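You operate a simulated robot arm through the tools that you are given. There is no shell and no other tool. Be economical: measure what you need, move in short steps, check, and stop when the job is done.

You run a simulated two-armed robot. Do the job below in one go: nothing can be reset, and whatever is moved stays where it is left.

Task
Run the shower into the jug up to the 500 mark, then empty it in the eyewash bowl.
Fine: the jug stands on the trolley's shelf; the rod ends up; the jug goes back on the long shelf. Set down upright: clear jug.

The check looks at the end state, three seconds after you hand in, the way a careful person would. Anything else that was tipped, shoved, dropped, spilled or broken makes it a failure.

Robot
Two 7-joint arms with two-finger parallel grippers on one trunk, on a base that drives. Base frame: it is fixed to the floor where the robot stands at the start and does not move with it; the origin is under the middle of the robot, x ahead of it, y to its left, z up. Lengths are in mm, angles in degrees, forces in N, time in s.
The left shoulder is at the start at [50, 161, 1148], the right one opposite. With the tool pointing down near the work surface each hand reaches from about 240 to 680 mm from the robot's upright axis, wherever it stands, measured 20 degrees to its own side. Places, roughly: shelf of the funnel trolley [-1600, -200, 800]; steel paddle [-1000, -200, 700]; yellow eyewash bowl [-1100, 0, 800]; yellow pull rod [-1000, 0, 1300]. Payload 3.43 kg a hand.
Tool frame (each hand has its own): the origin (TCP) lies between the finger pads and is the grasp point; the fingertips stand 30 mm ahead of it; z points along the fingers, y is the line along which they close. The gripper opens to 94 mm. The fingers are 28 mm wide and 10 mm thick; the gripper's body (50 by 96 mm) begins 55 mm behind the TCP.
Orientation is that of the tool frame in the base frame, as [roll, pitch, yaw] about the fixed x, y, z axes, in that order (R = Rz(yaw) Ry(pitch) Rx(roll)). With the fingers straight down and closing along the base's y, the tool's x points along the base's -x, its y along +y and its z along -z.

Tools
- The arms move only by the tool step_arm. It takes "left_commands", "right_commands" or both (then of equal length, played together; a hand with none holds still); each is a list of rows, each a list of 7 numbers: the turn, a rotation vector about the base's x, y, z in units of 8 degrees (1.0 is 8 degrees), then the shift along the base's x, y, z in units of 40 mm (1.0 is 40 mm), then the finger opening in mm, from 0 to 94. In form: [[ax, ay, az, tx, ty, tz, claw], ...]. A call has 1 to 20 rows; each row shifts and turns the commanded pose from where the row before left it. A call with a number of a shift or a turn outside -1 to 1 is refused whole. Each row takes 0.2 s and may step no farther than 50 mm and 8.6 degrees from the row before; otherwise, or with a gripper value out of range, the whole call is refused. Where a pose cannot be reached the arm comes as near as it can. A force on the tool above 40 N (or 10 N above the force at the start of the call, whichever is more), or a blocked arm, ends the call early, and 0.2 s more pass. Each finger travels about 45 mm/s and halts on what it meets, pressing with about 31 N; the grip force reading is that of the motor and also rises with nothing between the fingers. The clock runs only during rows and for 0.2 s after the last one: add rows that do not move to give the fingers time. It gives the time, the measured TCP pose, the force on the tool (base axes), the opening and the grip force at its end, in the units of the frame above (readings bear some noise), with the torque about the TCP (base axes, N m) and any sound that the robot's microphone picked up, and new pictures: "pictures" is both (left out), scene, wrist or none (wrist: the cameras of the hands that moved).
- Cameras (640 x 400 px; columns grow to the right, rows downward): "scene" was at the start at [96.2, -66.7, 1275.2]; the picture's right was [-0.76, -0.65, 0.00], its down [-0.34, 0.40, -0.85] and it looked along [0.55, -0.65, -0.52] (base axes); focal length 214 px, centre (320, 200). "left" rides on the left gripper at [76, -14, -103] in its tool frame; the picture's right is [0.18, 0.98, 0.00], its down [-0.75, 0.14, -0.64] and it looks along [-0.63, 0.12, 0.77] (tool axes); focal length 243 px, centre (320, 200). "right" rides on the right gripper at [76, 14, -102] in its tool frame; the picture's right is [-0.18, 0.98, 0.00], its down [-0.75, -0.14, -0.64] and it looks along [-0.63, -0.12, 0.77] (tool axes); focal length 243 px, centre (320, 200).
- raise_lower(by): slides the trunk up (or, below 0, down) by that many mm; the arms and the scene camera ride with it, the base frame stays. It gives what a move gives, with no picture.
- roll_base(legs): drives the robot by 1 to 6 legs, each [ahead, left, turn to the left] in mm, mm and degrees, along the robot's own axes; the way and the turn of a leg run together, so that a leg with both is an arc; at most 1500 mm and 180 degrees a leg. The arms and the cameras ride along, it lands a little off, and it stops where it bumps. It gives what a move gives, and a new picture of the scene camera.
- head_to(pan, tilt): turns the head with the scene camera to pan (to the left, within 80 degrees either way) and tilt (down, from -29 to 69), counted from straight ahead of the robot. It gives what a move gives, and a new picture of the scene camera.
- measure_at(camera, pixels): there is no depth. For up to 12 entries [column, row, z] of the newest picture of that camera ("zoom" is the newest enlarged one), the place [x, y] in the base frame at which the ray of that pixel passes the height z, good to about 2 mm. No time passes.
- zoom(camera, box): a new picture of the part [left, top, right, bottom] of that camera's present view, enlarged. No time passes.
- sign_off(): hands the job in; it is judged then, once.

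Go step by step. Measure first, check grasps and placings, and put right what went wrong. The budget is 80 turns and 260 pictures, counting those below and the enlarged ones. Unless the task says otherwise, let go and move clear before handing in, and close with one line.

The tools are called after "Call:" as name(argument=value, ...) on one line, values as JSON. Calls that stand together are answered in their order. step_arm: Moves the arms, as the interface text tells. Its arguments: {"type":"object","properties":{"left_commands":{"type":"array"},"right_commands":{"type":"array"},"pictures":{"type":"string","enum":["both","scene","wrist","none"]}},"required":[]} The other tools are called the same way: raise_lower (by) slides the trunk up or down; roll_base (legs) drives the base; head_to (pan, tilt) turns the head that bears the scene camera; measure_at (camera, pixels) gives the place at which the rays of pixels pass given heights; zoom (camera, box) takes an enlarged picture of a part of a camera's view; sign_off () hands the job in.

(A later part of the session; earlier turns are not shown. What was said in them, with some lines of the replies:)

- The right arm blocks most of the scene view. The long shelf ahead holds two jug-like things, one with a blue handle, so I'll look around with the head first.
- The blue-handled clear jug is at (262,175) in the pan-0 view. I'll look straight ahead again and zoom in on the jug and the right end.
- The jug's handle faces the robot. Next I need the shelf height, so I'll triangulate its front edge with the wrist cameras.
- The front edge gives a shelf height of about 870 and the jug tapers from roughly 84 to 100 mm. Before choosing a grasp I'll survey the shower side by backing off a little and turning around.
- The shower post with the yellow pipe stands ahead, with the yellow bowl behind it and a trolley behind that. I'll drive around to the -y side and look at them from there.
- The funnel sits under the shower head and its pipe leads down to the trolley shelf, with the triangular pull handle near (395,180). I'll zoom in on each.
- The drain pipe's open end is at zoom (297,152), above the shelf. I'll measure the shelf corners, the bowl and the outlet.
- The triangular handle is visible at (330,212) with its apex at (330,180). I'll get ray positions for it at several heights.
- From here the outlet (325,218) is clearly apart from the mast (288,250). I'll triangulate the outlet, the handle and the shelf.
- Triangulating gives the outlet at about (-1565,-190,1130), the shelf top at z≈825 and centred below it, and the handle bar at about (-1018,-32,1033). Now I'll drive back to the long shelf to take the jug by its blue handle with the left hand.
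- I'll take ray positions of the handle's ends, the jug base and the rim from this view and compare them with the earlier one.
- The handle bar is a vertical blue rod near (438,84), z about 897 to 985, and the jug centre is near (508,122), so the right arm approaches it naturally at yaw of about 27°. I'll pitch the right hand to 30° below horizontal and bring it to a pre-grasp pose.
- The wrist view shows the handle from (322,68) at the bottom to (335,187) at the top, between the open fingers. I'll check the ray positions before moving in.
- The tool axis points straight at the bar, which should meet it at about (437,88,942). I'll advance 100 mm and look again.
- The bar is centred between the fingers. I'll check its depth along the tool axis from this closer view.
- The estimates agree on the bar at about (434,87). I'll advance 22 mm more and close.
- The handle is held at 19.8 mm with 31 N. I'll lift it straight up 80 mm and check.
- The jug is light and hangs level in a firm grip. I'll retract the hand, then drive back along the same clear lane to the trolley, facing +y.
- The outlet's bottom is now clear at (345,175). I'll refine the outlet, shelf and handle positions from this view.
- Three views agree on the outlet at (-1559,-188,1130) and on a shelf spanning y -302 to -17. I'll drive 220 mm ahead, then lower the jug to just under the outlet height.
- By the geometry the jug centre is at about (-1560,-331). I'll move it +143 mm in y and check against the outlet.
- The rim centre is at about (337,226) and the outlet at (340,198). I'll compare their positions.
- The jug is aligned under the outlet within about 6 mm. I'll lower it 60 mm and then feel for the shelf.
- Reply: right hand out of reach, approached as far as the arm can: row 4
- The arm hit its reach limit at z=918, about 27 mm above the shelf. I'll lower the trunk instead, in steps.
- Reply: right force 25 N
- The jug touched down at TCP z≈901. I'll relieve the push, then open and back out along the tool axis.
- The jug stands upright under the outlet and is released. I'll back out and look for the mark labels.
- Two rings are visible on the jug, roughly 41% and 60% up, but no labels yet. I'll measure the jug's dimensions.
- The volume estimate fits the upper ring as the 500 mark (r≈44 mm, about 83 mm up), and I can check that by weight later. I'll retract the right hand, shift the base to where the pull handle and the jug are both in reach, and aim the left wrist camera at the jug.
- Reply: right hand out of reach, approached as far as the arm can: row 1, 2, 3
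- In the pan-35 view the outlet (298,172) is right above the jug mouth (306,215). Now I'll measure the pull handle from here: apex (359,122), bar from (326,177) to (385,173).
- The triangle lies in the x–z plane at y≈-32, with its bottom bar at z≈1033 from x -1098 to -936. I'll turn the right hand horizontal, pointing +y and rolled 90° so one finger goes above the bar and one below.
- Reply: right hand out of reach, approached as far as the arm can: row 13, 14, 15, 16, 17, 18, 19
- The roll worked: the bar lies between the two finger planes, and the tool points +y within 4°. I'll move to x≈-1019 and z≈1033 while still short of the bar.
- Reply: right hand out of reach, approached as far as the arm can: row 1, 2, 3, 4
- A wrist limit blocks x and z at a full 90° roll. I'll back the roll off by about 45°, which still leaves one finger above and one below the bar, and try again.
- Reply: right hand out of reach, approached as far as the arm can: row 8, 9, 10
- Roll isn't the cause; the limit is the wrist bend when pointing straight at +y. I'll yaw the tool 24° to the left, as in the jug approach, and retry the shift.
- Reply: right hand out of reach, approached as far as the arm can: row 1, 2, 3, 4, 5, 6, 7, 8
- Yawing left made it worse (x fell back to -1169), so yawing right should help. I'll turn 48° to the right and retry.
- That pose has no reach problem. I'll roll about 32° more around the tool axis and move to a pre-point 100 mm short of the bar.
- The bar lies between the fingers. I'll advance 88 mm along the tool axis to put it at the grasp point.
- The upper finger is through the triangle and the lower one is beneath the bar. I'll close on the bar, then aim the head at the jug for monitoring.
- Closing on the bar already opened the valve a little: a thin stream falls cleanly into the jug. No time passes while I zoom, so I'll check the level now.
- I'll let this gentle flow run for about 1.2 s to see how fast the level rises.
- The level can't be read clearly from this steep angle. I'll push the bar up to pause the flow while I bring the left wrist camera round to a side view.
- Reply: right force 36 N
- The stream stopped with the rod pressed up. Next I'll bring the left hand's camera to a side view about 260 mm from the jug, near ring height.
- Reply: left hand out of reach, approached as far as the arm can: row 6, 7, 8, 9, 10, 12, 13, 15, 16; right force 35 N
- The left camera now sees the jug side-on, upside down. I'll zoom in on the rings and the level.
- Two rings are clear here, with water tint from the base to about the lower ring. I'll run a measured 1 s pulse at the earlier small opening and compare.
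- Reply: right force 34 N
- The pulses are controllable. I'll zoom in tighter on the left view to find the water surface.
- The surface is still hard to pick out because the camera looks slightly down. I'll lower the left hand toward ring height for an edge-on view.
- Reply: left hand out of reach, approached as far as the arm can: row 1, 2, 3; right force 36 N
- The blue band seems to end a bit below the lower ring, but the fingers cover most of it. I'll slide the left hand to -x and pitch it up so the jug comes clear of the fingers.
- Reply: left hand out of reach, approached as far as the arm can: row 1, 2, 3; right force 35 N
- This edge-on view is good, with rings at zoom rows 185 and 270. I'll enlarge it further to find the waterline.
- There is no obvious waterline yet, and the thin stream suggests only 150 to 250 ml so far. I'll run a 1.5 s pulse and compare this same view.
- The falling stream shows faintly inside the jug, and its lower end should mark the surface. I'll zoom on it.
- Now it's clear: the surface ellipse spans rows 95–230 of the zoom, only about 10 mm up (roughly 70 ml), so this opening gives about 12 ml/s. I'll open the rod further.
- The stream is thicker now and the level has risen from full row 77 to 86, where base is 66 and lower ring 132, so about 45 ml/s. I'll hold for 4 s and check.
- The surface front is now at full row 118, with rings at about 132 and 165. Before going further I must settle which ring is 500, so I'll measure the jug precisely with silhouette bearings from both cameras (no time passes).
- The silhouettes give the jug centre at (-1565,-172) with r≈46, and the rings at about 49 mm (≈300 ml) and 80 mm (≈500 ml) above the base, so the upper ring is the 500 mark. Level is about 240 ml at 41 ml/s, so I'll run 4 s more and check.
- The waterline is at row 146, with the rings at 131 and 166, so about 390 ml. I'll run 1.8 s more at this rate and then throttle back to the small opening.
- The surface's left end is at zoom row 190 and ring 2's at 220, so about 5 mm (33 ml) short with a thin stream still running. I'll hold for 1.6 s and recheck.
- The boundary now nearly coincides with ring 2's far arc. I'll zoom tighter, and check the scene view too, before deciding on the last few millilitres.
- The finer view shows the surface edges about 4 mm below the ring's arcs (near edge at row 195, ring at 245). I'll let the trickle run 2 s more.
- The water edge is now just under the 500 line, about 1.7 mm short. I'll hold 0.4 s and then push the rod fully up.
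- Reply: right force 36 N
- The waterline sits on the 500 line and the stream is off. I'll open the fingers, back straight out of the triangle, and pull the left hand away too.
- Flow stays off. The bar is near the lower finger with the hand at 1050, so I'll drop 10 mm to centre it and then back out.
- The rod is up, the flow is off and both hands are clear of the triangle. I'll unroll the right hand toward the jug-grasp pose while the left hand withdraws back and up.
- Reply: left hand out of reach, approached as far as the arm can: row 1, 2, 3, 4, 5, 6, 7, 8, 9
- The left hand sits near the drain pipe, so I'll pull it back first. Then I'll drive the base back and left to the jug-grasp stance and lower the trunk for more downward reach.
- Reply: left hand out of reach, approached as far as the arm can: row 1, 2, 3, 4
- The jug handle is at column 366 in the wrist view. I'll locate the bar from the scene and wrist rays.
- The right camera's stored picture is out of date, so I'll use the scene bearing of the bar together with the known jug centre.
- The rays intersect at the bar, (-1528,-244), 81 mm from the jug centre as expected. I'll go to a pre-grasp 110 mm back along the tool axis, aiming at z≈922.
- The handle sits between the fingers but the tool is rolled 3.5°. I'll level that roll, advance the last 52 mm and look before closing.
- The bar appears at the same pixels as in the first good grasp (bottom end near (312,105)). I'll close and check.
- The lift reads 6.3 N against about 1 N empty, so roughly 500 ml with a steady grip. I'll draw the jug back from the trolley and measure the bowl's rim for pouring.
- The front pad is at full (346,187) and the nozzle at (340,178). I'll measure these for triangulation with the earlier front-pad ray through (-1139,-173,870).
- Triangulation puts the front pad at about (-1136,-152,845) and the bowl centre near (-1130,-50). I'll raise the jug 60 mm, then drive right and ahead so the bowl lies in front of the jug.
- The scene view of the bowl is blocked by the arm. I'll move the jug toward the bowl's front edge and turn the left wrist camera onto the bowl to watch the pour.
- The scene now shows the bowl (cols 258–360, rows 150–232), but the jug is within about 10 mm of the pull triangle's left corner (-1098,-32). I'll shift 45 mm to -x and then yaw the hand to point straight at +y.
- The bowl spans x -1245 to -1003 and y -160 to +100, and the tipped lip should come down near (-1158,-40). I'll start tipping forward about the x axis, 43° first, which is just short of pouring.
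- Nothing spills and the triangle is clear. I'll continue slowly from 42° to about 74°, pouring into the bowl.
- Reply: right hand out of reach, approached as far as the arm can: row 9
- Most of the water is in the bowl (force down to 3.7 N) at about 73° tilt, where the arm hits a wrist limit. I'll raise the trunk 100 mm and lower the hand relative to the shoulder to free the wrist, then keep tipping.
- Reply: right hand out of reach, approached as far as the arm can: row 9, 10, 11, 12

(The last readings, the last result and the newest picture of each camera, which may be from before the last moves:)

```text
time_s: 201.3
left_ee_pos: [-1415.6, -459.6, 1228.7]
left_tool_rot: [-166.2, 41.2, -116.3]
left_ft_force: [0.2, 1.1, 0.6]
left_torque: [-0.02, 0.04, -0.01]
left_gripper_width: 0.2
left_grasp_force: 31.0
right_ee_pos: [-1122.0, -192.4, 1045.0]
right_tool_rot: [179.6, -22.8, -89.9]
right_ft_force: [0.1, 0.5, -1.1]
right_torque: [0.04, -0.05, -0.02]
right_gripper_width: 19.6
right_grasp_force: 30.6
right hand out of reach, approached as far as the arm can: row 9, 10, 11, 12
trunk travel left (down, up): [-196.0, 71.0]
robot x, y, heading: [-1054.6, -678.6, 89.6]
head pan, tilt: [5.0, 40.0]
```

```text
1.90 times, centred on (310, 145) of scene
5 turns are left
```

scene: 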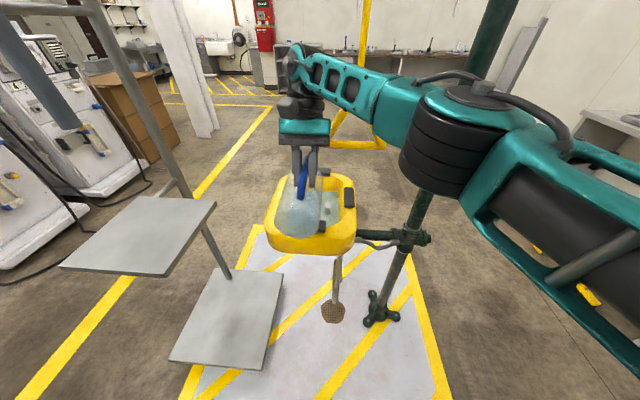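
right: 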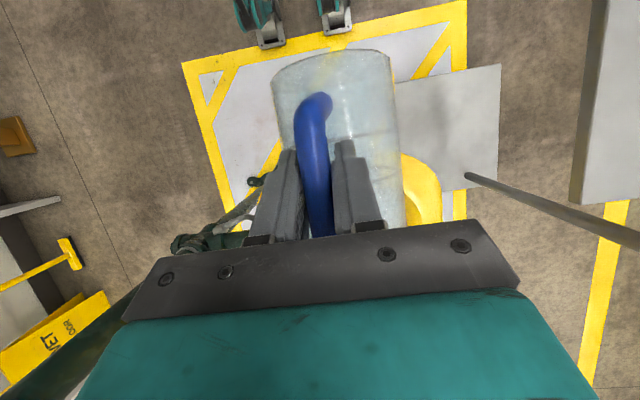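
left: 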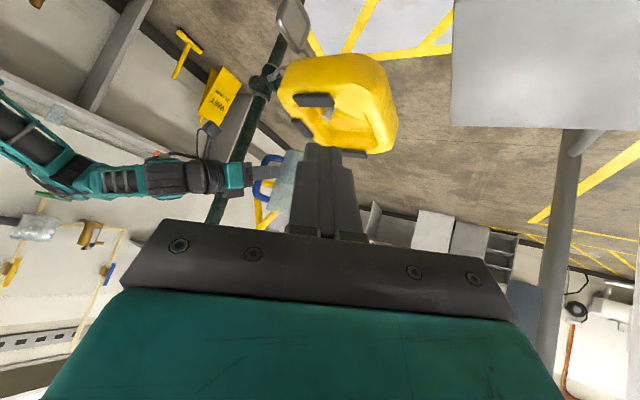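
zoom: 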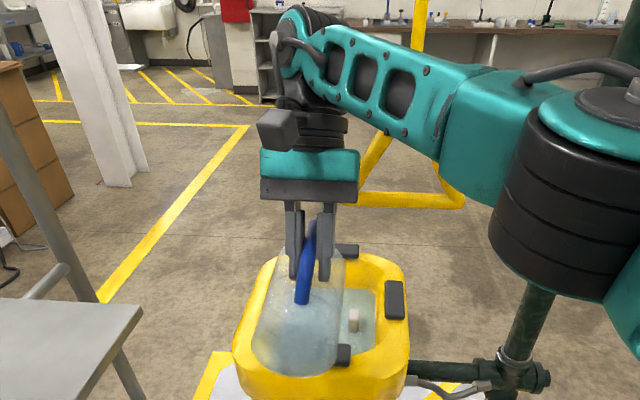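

The jug reads about 1.1 N, nearly empty, at 85° tilt, and turns are short. I'll nudge the base closer, free the wrist further and tip past 90° to drain it. Then I'll untip 60°, back off and drive round to the long shelf.

Call:
roll_base(legs=[[25, 0, 0]])

Call:
raise_lower(by=60)

Call:
step_arm(right_commands=[[0, 0, 0, -0.1, 0, -0.4, 0], [0, 0, 0, -0.1, 0, -0.4, 0], [0, 0, 0, -0.1, 0, -0.4, 0], [0, 0, 0, -0.1, 0, -0.4, 0], [-0.4, 0, 0, 0, 0, 0, 0], [-0.4, 0, 0, 0, 0, 0, 0], [-0.4, 0, 0, 0, 0, 0, 0], [-0.4, 0, 0, 0, 0, 0, 0], [-0.4, 0, 0, 0, 0, 0, 0], [0, 0, 0, 0, 0, 0, 0], [0, 0, 0, 0, 0, 0, 0], [0, 0, 0, 0, 0, 0, 0], [0, 0, 0, 0, 0, 0, 0], [0, 0, 0, 0, 0, 0, 0]])

Call:
step_arm(right_commands=[[0.5, 0, 0, 0, 0, 0, 0], [0.8, 0, 0, 0, 0, 0, 0], [0.8, 0, 0, 0, 0, 0, 0], [0.9, 0, 0, 0, 0, 0, 0], [0.9, 0, 0, 0, 0, 0, 0], [0.9, 0, 0, 0, 0, 0, 0], [0.9, 0, 0, 0, 0, 0, 0], [0.9, 0, 0, 0, 0, 0, 0], [0.9, 0, 0, 0, 0, 0, 0], [0, 0, 0, 0, 0, 0.5, 0], [0, 0, 0, 0, 0, 0.5, 0], [0, 0, 0, 0, 0, 0, 0]], pictures="scene")

Call:
roll_base(legs=[[-325, 0, 0], [0, 0, -89.6], [815, 0, 0], [0, 985, 0]])

Call:
head_to(pan=5, tilt=40)

```text
time_s: 202.1
left_ee_pos: [-1416.2, -434.8, 1227.7]
left_tool_rot: [-166.2, 41.3, -116.2]
left_ft_force: [-0.2, 0.3, -0.6]
left_torque: [0.0, -0.01, -0.05]
left_gripper_width: 0.0
left_grasp_force: 31.0
right_ee_pos: [-1122.3, -168.1, 1045.0]
right_tool_rot: [179.7, -23.0, -89.9]
right_ft_force: [-0.5, 0.8, -2.2]
right_torque: [-0.02, -0.05, -0.05]
right_gripper_width: 19.8
right_grasp_force: 30.6
trunk travel left (down, up): [-196.0, 71.0]
robot x, y, heading: [-1054.4, -657.8, 89.7]
head pan, tilt: [5.0, 40.0]
```

scene: 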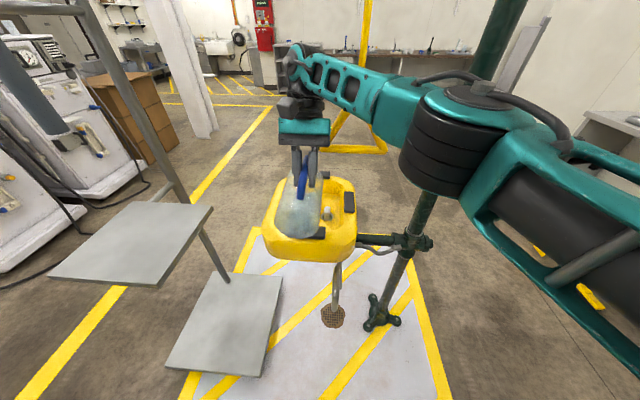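

```text
time_s: 203.1
left_ee_pos: [-1415.3, -434.8, 1289.4]
left_tool_rot: [-166.2, 41.4, -116.3]
left_ft_force: [0.0, 0.5, 0.2]
left_torque: [0.01, 0.0, 0.01]
left_gripper_width: 0.0
left_grasp_force: 30.8
right_ee_pos: [-1122.7, -168.7, 1106.0]
right_tool_rot: [179.7, -23.0, -89.9]
right_ft_force: [0.1, 0.5, -1.4]
right_torque: [0.02, -0.04, -0.01]
right_gripper_width: 19.4
right_grasp_force: 31.1
trunk travel left (down, up): [-256.0, 11.0]
robot x, y, heading: [-1055.3, -662.8, 89.7]
head pan, tilt: [5.0, 40.0]
```

```text
time_s: 206.1
left_ee_pos: [-1414.9, -436.0, 1289.9]
left_tool_rot: [-166.2, 41.2, -116.2]
left_ft_force: [0.0, 0.2, -1.1]
left_torque: [0.0, 0.01, -0.04]
left_gripper_width: 0.0
left_grasp_force: 31.3
right_ee_pos: [-1119.9, -185.3, 1043.0]
right_tool_rot: [179.6, -29.2, -89.9]
right_ft_force: [1.0, 0.3, -1.4]
right_torque: [-0.01, -0.02, -0.01]
right_gripper_width: 19.5
right_grasp_force: 30.9
right hand out of reach, approached as far as the arm can: row 4, 5, 6, 7, 8, 9
trunk travel left (down, up): [-256.0, 11.0]
robot x, y, heading: [-1054.3, -659.2, 89.8]
head pan, tilt: [5.0, 40.0]
```

scene: 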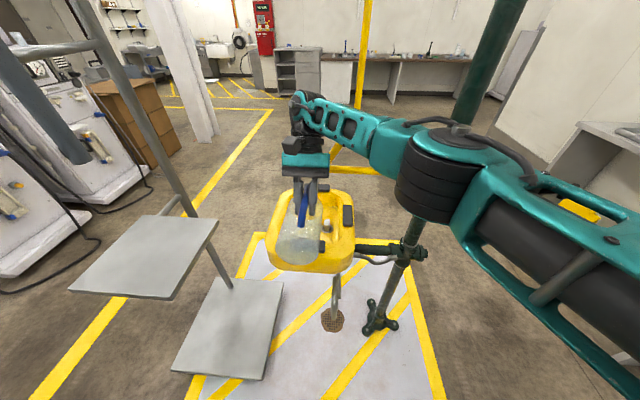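
right: 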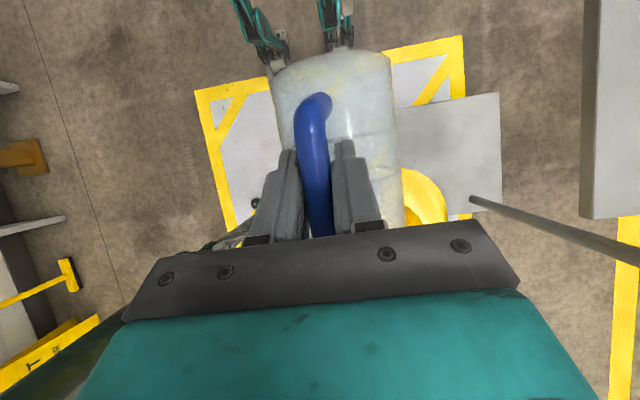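

```text
time_s: 208.7
left_ee_pos: [-1415.8, -435.3, 1289.1]
left_tool_rot: [-166.2, 41.3, -116.3]
left_ft_force: [0.6, 0.7, -0.3]
left_torque: [0.04, -0.01, 0.01]
left_gripper_width: 0.0
left_grasp_force: 30.9
right_ee_pos: [-1120.5, -185.6, 1081.5]
right_tool_rot: [179.9, 30.7, -89.9]
right_ft_force: [-1.0, -0.8, -0.6]
right_torque: [-0.08, -0.01, 0.01]
right_gripper_width: 19.5
right_grasp_force: 30.5
trunk travel left (down, up): [-256.0, 11.0]
robot x, y, heading: [-1051.7, -661.2, 89.6]
head pan, tilt: [5.0, 40.0]
```

scene: 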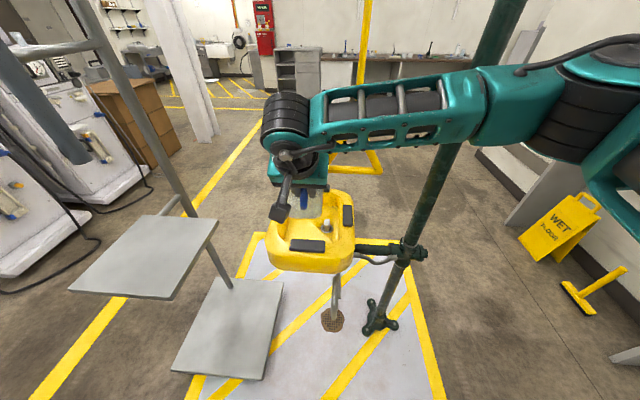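

```text
time_s: 227.1
left_ee_pos: [-13.5, 353.8, 1288.1]
left_tool_rot: [-166.1, 41.2, 153.2]
left_ft_force: [0.1, -0.5, -0.4]
left_torque: [-0.01, 0.01, 0.0]
left_gripper_width: 0.1
left_grasp_force: 30.8
right_ee_pos: [233.7, 56.8, 1080.7]
right_tool_rot: [179.7, 30.7, 179.6]
right_ft_force: [-0.3, -0.7, -1.3]
right_torque: [0.0, 0.05, 0.02]
right_gripper_width: 19.5
right_grasp_force: 31.3
trunk travel left (down, up): [-256.0, 11.0]
robot x, y, heading: [-243.8, -5.9, -0.8]
head pan, tilt: [5.0, 40.0]
```

scene: 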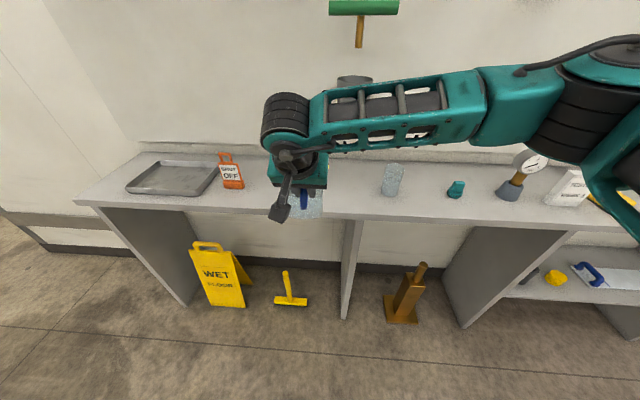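

```text
time_s: 227.7
left_ee_pos: [-13.1, 353.9, 1289.7]
left_tool_rot: [-166.1, 41.3, 153.3]
left_ft_force: [-0.8, 0.1, -0.4]
left_torque: [-0.02, 0.0, -0.04]
left_gripper_width: 0.2
left_grasp_force: 31.2
right_ee_pos: [233.7, 56.9, 1080.8]
right_tool_rot: [179.8, 30.6, 179.6]
right_ft_force: [0.9, -0.5, -1.6]
right_torque: [0.0, 0.03, 0.01]
right_gripper_width: 19.5
right_grasp_force: 30.4
trunk travel left (down, up): [-256.0, 11.0]
robot x, y, heading: [-241.0, -9.3, -1.0]
head pan, tilt: [5.0, 40.0]
4 turns are left
```

scene: 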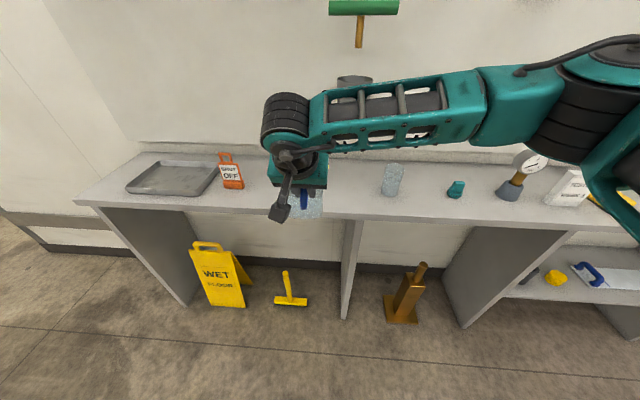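

It drained at 92° tilt and the robot is now at the long shelf. I'll untilt the jug the remaining 32°, drive 120 mm ahead, reach over the original spot, lower the trunk 81 mm and stop just above the shelf to look.

Call:
step_arm(right_commands=[[0, -0.8, 0, 0, 0, 0, 0], [0, -0.8, 0, 0, 0, 0, 0], [0, -0.8, 0, 0, 0, 0, 0], [0, -0.8, 0, 0, 0, 0, 0], [0, -0.8, 0, 0, 0, 0, 0], [0, 0, 0, 0, 0, 0, 0]], pictures="none")

Call:
roll_base(legs=[[120, 0, 1]])

Call:
step_arm(right_commands=[[0, 0, 0, 0.3, 0.1, 0, 0], [0, 0, 0, 0.4, 0.1, 0, 0], [0, 0, 0, 0.4, 0.1, 0, 0], [0, 0, 0, 0.4, 0.1, 0, 0], [0, 0, 0, 0.3, 0, 0, 0], [0, 0, 0, 0, 0, 0, 0]], pictures="none")

Call:
raise_lower(by=-81)

Call:
step_arm(right_commands=[[0, 0, 0, 0, 0, -0.25, 0], [0, 0, 0, 0, 0, -0.25, 0], [0, 0, 0, 0, 0, 0, 0]])

Call:
zoom(camera="scene", box=[200, 80, 400, 240])

```text
time_s: 229.1
left_ee_pos: [-13.4, 353.8, 1288.9]
left_tool_rot: [-166.2, 41.2, 153.3]
left_ft_force: [-0.1, -0.2, 0.3]
left_torque: [0.02, -0.01, 0.0]
left_gripper_width: 0.0
left_grasp_force: 31.3
right_ee_pos: [233.8, 56.2, 1079.9]
right_tool_rot: [179.2, 62.8, 179.2]
right_ft_force: [-0.4, -0.1, -0.8]
right_torque: [-0.05, 0.04, -0.02]
right_gripper_width: 19.6
right_grasp_force: 30.7
trunk travel left (down, up): [-256.0, 11.0]
robot x, y, heading: [-239.6, -2.9, -0.9]
head pan, tilt: [5.0, 40.0]
```

```text
time_s: 230.3
left_ee_pos: [97.7, 356.4, 1289.4]
left_tool_rot: [-166.3, 41.3, 154.3]
left_ft_force: [0.1, 0.0, -0.1]
left_torque: [0.0, 0.03, 0.01]
left_gripper_width: 0.0
left_grasp_force: 31.2
right_ee_pos: [348.8, 64.2, 1080.0]
right_tool_rot: [179.2, 62.6, -179.8]
right_ft_force: [1.7, -0.6, -1.9]
right_torque: [-0.04, 0.09, -0.01]
right_gripper_width: 19.5
right_grasp_force: 31.2
trunk travel left (down, up): [-256.0, 11.0]
robot x, y, heading: [-123.2, -5.7, -0.3]
head pan, tilt: [5.0, 40.0]
```

scene: 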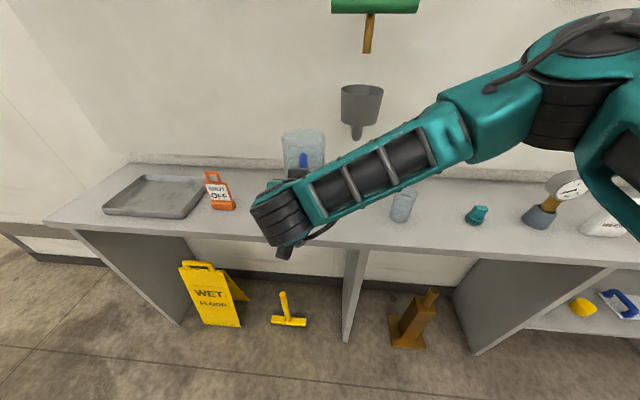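

```text
time_s: 231.7
left_ee_pos: [97.1, 355.5, 1290.2]
left_tool_rot: [-166.2, 41.3, 154.2]
left_ft_force: [-0.6, 0.1, -0.2]
left_torque: [0.0, -0.02, -0.03]
left_gripper_width: 0.2
left_grasp_force: 31.2
right_ee_pos: [420.1, 79.5, 1083.8]
right_tool_rot: [179.3, 62.7, -179.8]
right_ft_force: [0.1, -0.2, -1.0]
right_torque: [0.0, 0.05, -0.02]
right_gripper_width: 19.5
right_grasp_force: 31.0
trunk travel left (down, up): [-256.0, 11.0]
robot x, y, heading: [-119.7, -9.9, 0.2]
head pan, tilt: [5.0, 40.0]
```

```text
time_s: 232.9
left_ee_pos: [96.8, 355.1, 1207.6]
left_tool_rot: [-166.2, 41.2, 154.2]
left_ft_force: [0.1, 0.9, 0.6]
left_torque: [0.02, 0.03, 0.0]
left_gripper_width: 0.3
left_grasp_force: 30.8
right_ee_pos: [420.7, 78.7, 1001.8]
right_tool_rot: [179.3, 62.7, -179.8]
right_ft_force: [-0.6, -0.5, -1.1]
right_torque: [-0.03, 0.1, -0.01]
right_gripper_width: 19.6
right_grasp_force: 31.3
trunk travel left (down, up): [-175.0, 92.0]
robot x, y, heading: [-125.3, -4.3, 0.1]
head pan, tilt: [5.0, 40.0]
```

```text
time_s: 233.7
left_ee_pos: [96.9, 355.1, 1207.8]
left_tool_rot: [-166.2, 41.2, 154.2]
left_ft_force: [-0.1, 0.2, -0.5]
left_torque: [-0.02, -0.05, -0.02]
left_gripper_width: 0.0
left_grasp_force: 30.9
right_ee_pos: [421.4, 79.3, 980.8]
right_tool_rot: [179.3, 62.7, -179.9]
right_ft_force: [-0.6, 0.1, -1.8]
right_torque: [0.0, 0.08, 0.01]
right_gripper_width: 19.3
right_grasp_force: 31.2
trunk travel left (down, up): [-175.0, 92.0]
robot x, y, heading: [-123.0, -11.5, -0.1]
head pan, tilt: [5.0, 40.0]
```

scene: 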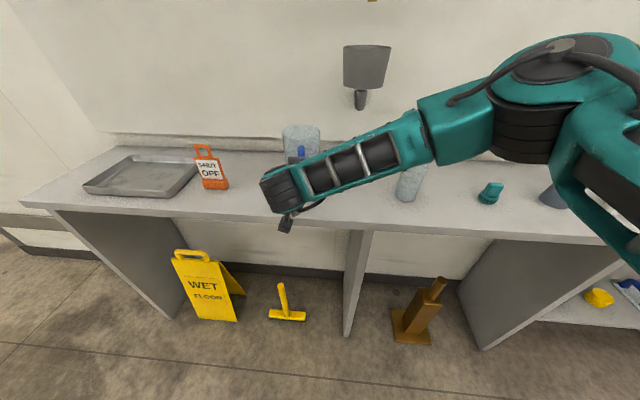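
right: 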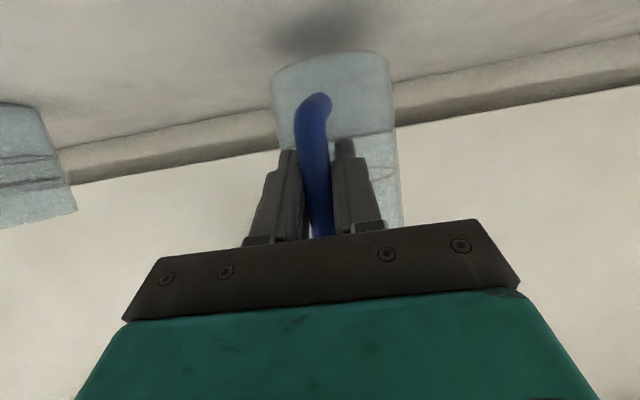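

```text
2.50 times, centred on (300, 160) of scene
3 turns are left
```

zoom: 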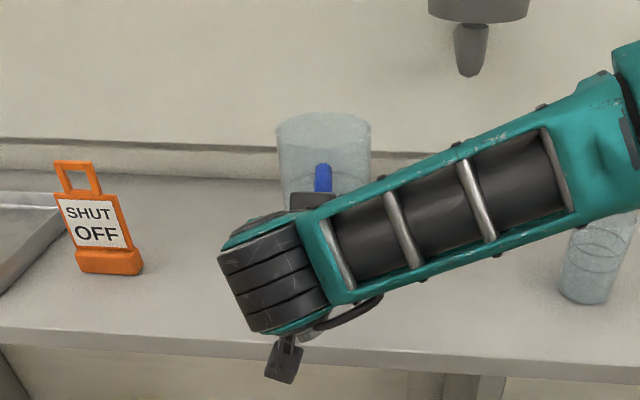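

The jug hangs upright with its shadow just beneath it, clear of the sign and the glass. I'll lower gently in 3 mm rows to contact, open, back straight out along the tool axis and check.

Call:
step_arm(right_commands=[[0, 0, 0, 0, 0, -0.15, 0], [0, 0, 0, 0, 0, -0.15, 0], [0, 0, 0, 0, 0, -0.1, 0], [0, 0, 0, 0, 0, -0.08, 0], [0, 0, 0, 0, 0, -0.08, 0], [0, 0, 0, 0, 0, -0.08, 0], [0, 0, 0, 0, 0, -0.08, 0], [0, 0, 0, 0, 0, -0.08, 0], [0, 0, 0, 0, 0, -0.08, 0], [0, 0, 0, 0, 0, -0.08, 0], [0, 0, 0, 0, 0, 0, 0], [0, 0, 0, 0, 0, 0, 0]], pictures="wrist")

Call:
step_arm(right_commands=[[0, 0, 0, 0, 0, 0, 22], [0, 0, 0, 0, 0, 0, 26], [0, 0, 0, 0, 0, 0, 32], [0, 0, 0, 0, 0, 0, 50], [0, 0, 0, 0, 0, 0, 80], [0, 0, 0, 0, 0, 0, 94], [0, 0, 0, 0, 0, 0, 94], [0, 0, 0, 0, 0, 0, 94]], pictures="wrist")

Call:
step_arm(right_commands=[[0, 0, 0, -0.4, 0, 0.2, 94], [0, 0, 0, -0.6, 0, 0.3, 94], [0, 0, 0, -0.6, 0, 0.3, 94], [0, 0, 0, -0.6, 0, 0.3, 94], [0, 0, 0, -0.6, 0, 0.3, 94], [0, 0, 0, -0.6, -0.2, 0.3, 94], [0, 0, 0, -0.4, -0.4, 0.3, 94], [0, 0, 0, 0, 0, 0, 94]])

Call:
zoom(camera="scene", box=[200, 80, 400, 240])

```text
time_s: 236.3
left_ee_pos: [94.5, 356.2, 1209.1]
left_tool_rot: [-166.3, 41.5, 154.1]
left_ft_force: [-0.6, 0.9, 0.0]
left_torque: [0.02, 0.0, -0.01]
left_gripper_width: 0.1
left_grasp_force: 30.7
right_ee_pos: [418.9, 79.1, 944.5]
right_tool_rot: [179.3, 62.9, -179.9]
right_ft_force: [-6.6, 0.1, 19.8]
right_torque: [0.13, -0.4, 0.04]
right_gripper_width: 19.6
right_grasp_force: 31.0
trunk travel left (down, up): [-175.0, 92.0]
robot x, y, heading: [-127.1, -5.3, -0.1]
head pan, tilt: [5.0, 40.0]
```

right: 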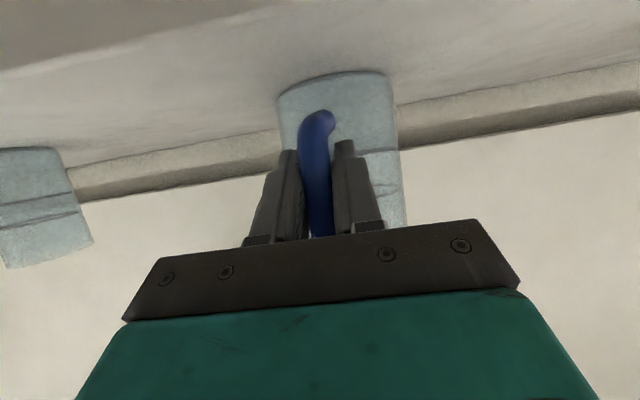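

```text
time_s: 238.1
left_ee_pos: [97.9, 356.2, 1208.3]
left_tool_rot: [-166.2, 41.4, 154.2]
left_ft_force: [-0.5, 0.0, 0.4]
left_torque: [0.02, 0.04, -0.03]
left_gripper_width: 0.3
left_grasp_force: 31.1
right_ee_pos: [420.4, 79.7, 942.3]
right_tool_rot: [179.2, 62.7, -179.8]
right_ft_force: [0.5, -0.3, 0.2]
right_torque: [0.01, 0.02, 0.01]
right_gripper_width: 93.7
right_grasp_force: 0.1
trunk travel left (down, up): [-175.0, 92.0]
robot x, y, heading: [-123.5, -5.7, 0.1]
head pan, tilt: [5.0, 40.0]
```

right: 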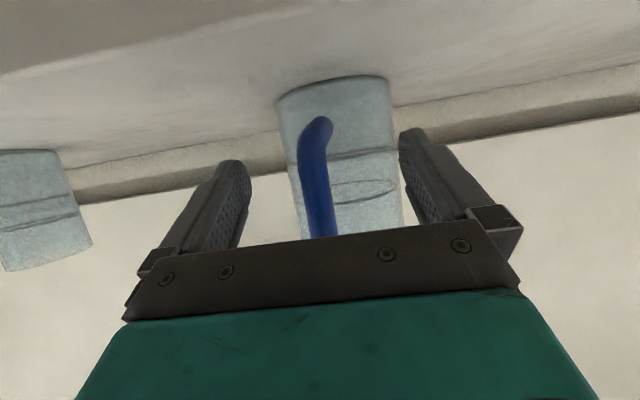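

```text
time_s: 239.9
left_ee_pos: [96.0, 356.0, 1207.4]
left_tool_rot: [-166.2, 41.2, 154.2]
left_ft_force: [-0.1, 0.9, -0.2]
left_torque: [0.0, 0.0, 0.01]
left_gripper_width: 0.3
left_grasp_force: 31.0
right_ee_pos: [269.6, 55.1, 1023.8]
right_tool_rot: [179.2, 62.7, -179.9]
right_ft_force: [0.0, -0.5, -0.4]
right_torque: [-0.01, 0.01, 0.0]
right_gripper_width: 93.8
right_grasp_force: 0.1
trunk travel left (down, up): [-175.0, 92.0]
robot x, y, heading: [-121.7, -6.6, 0.3]
head pan, tilt: [5.0, 40.0]
```

scene: 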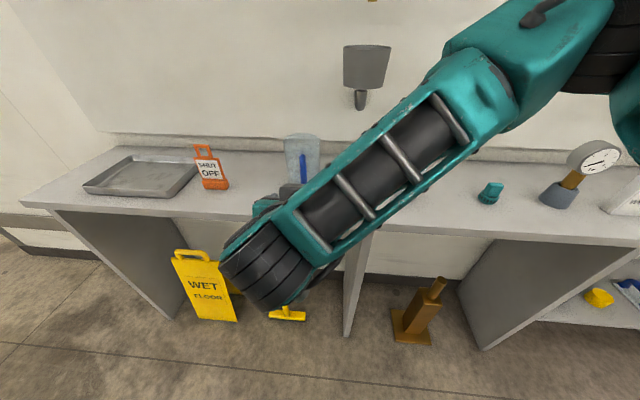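
right: 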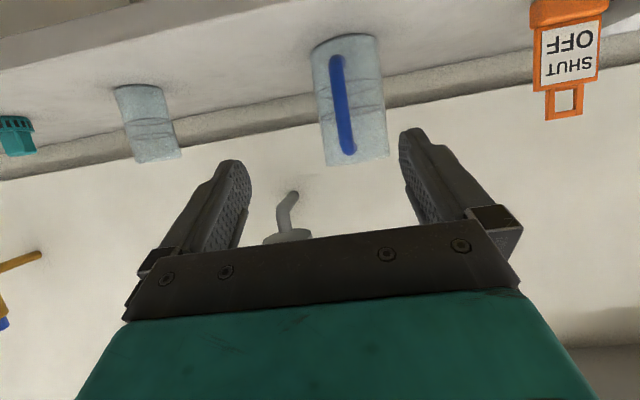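

```text
2.50 times, centred on (300, 160) of scene
2 turns are left
```

zoom: 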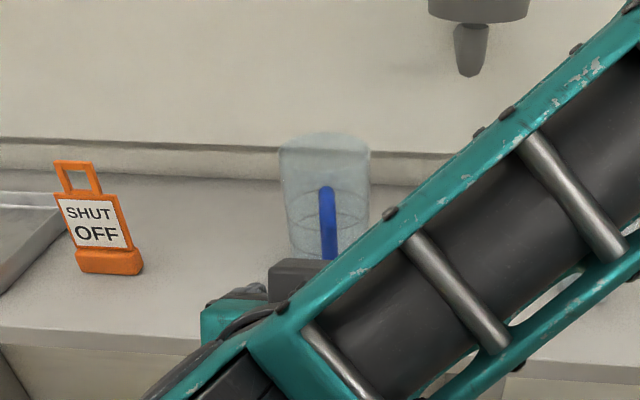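

The jug stands upright on the long shelf, seen at (350,100) in the wrist view and (300,155) in the scene view. The hand is open and clear, the sign and glass are undisturbed, and the rod was up with the flow off when I left it, so I'm handing in.

Call:
sign_off()

```text
The job is handed in.
```

I filled the jug from the shower to the 500 mark, emptied it into the eyewash bowl and stood it upright back on the long shelf, with the pull rod up and the water off.
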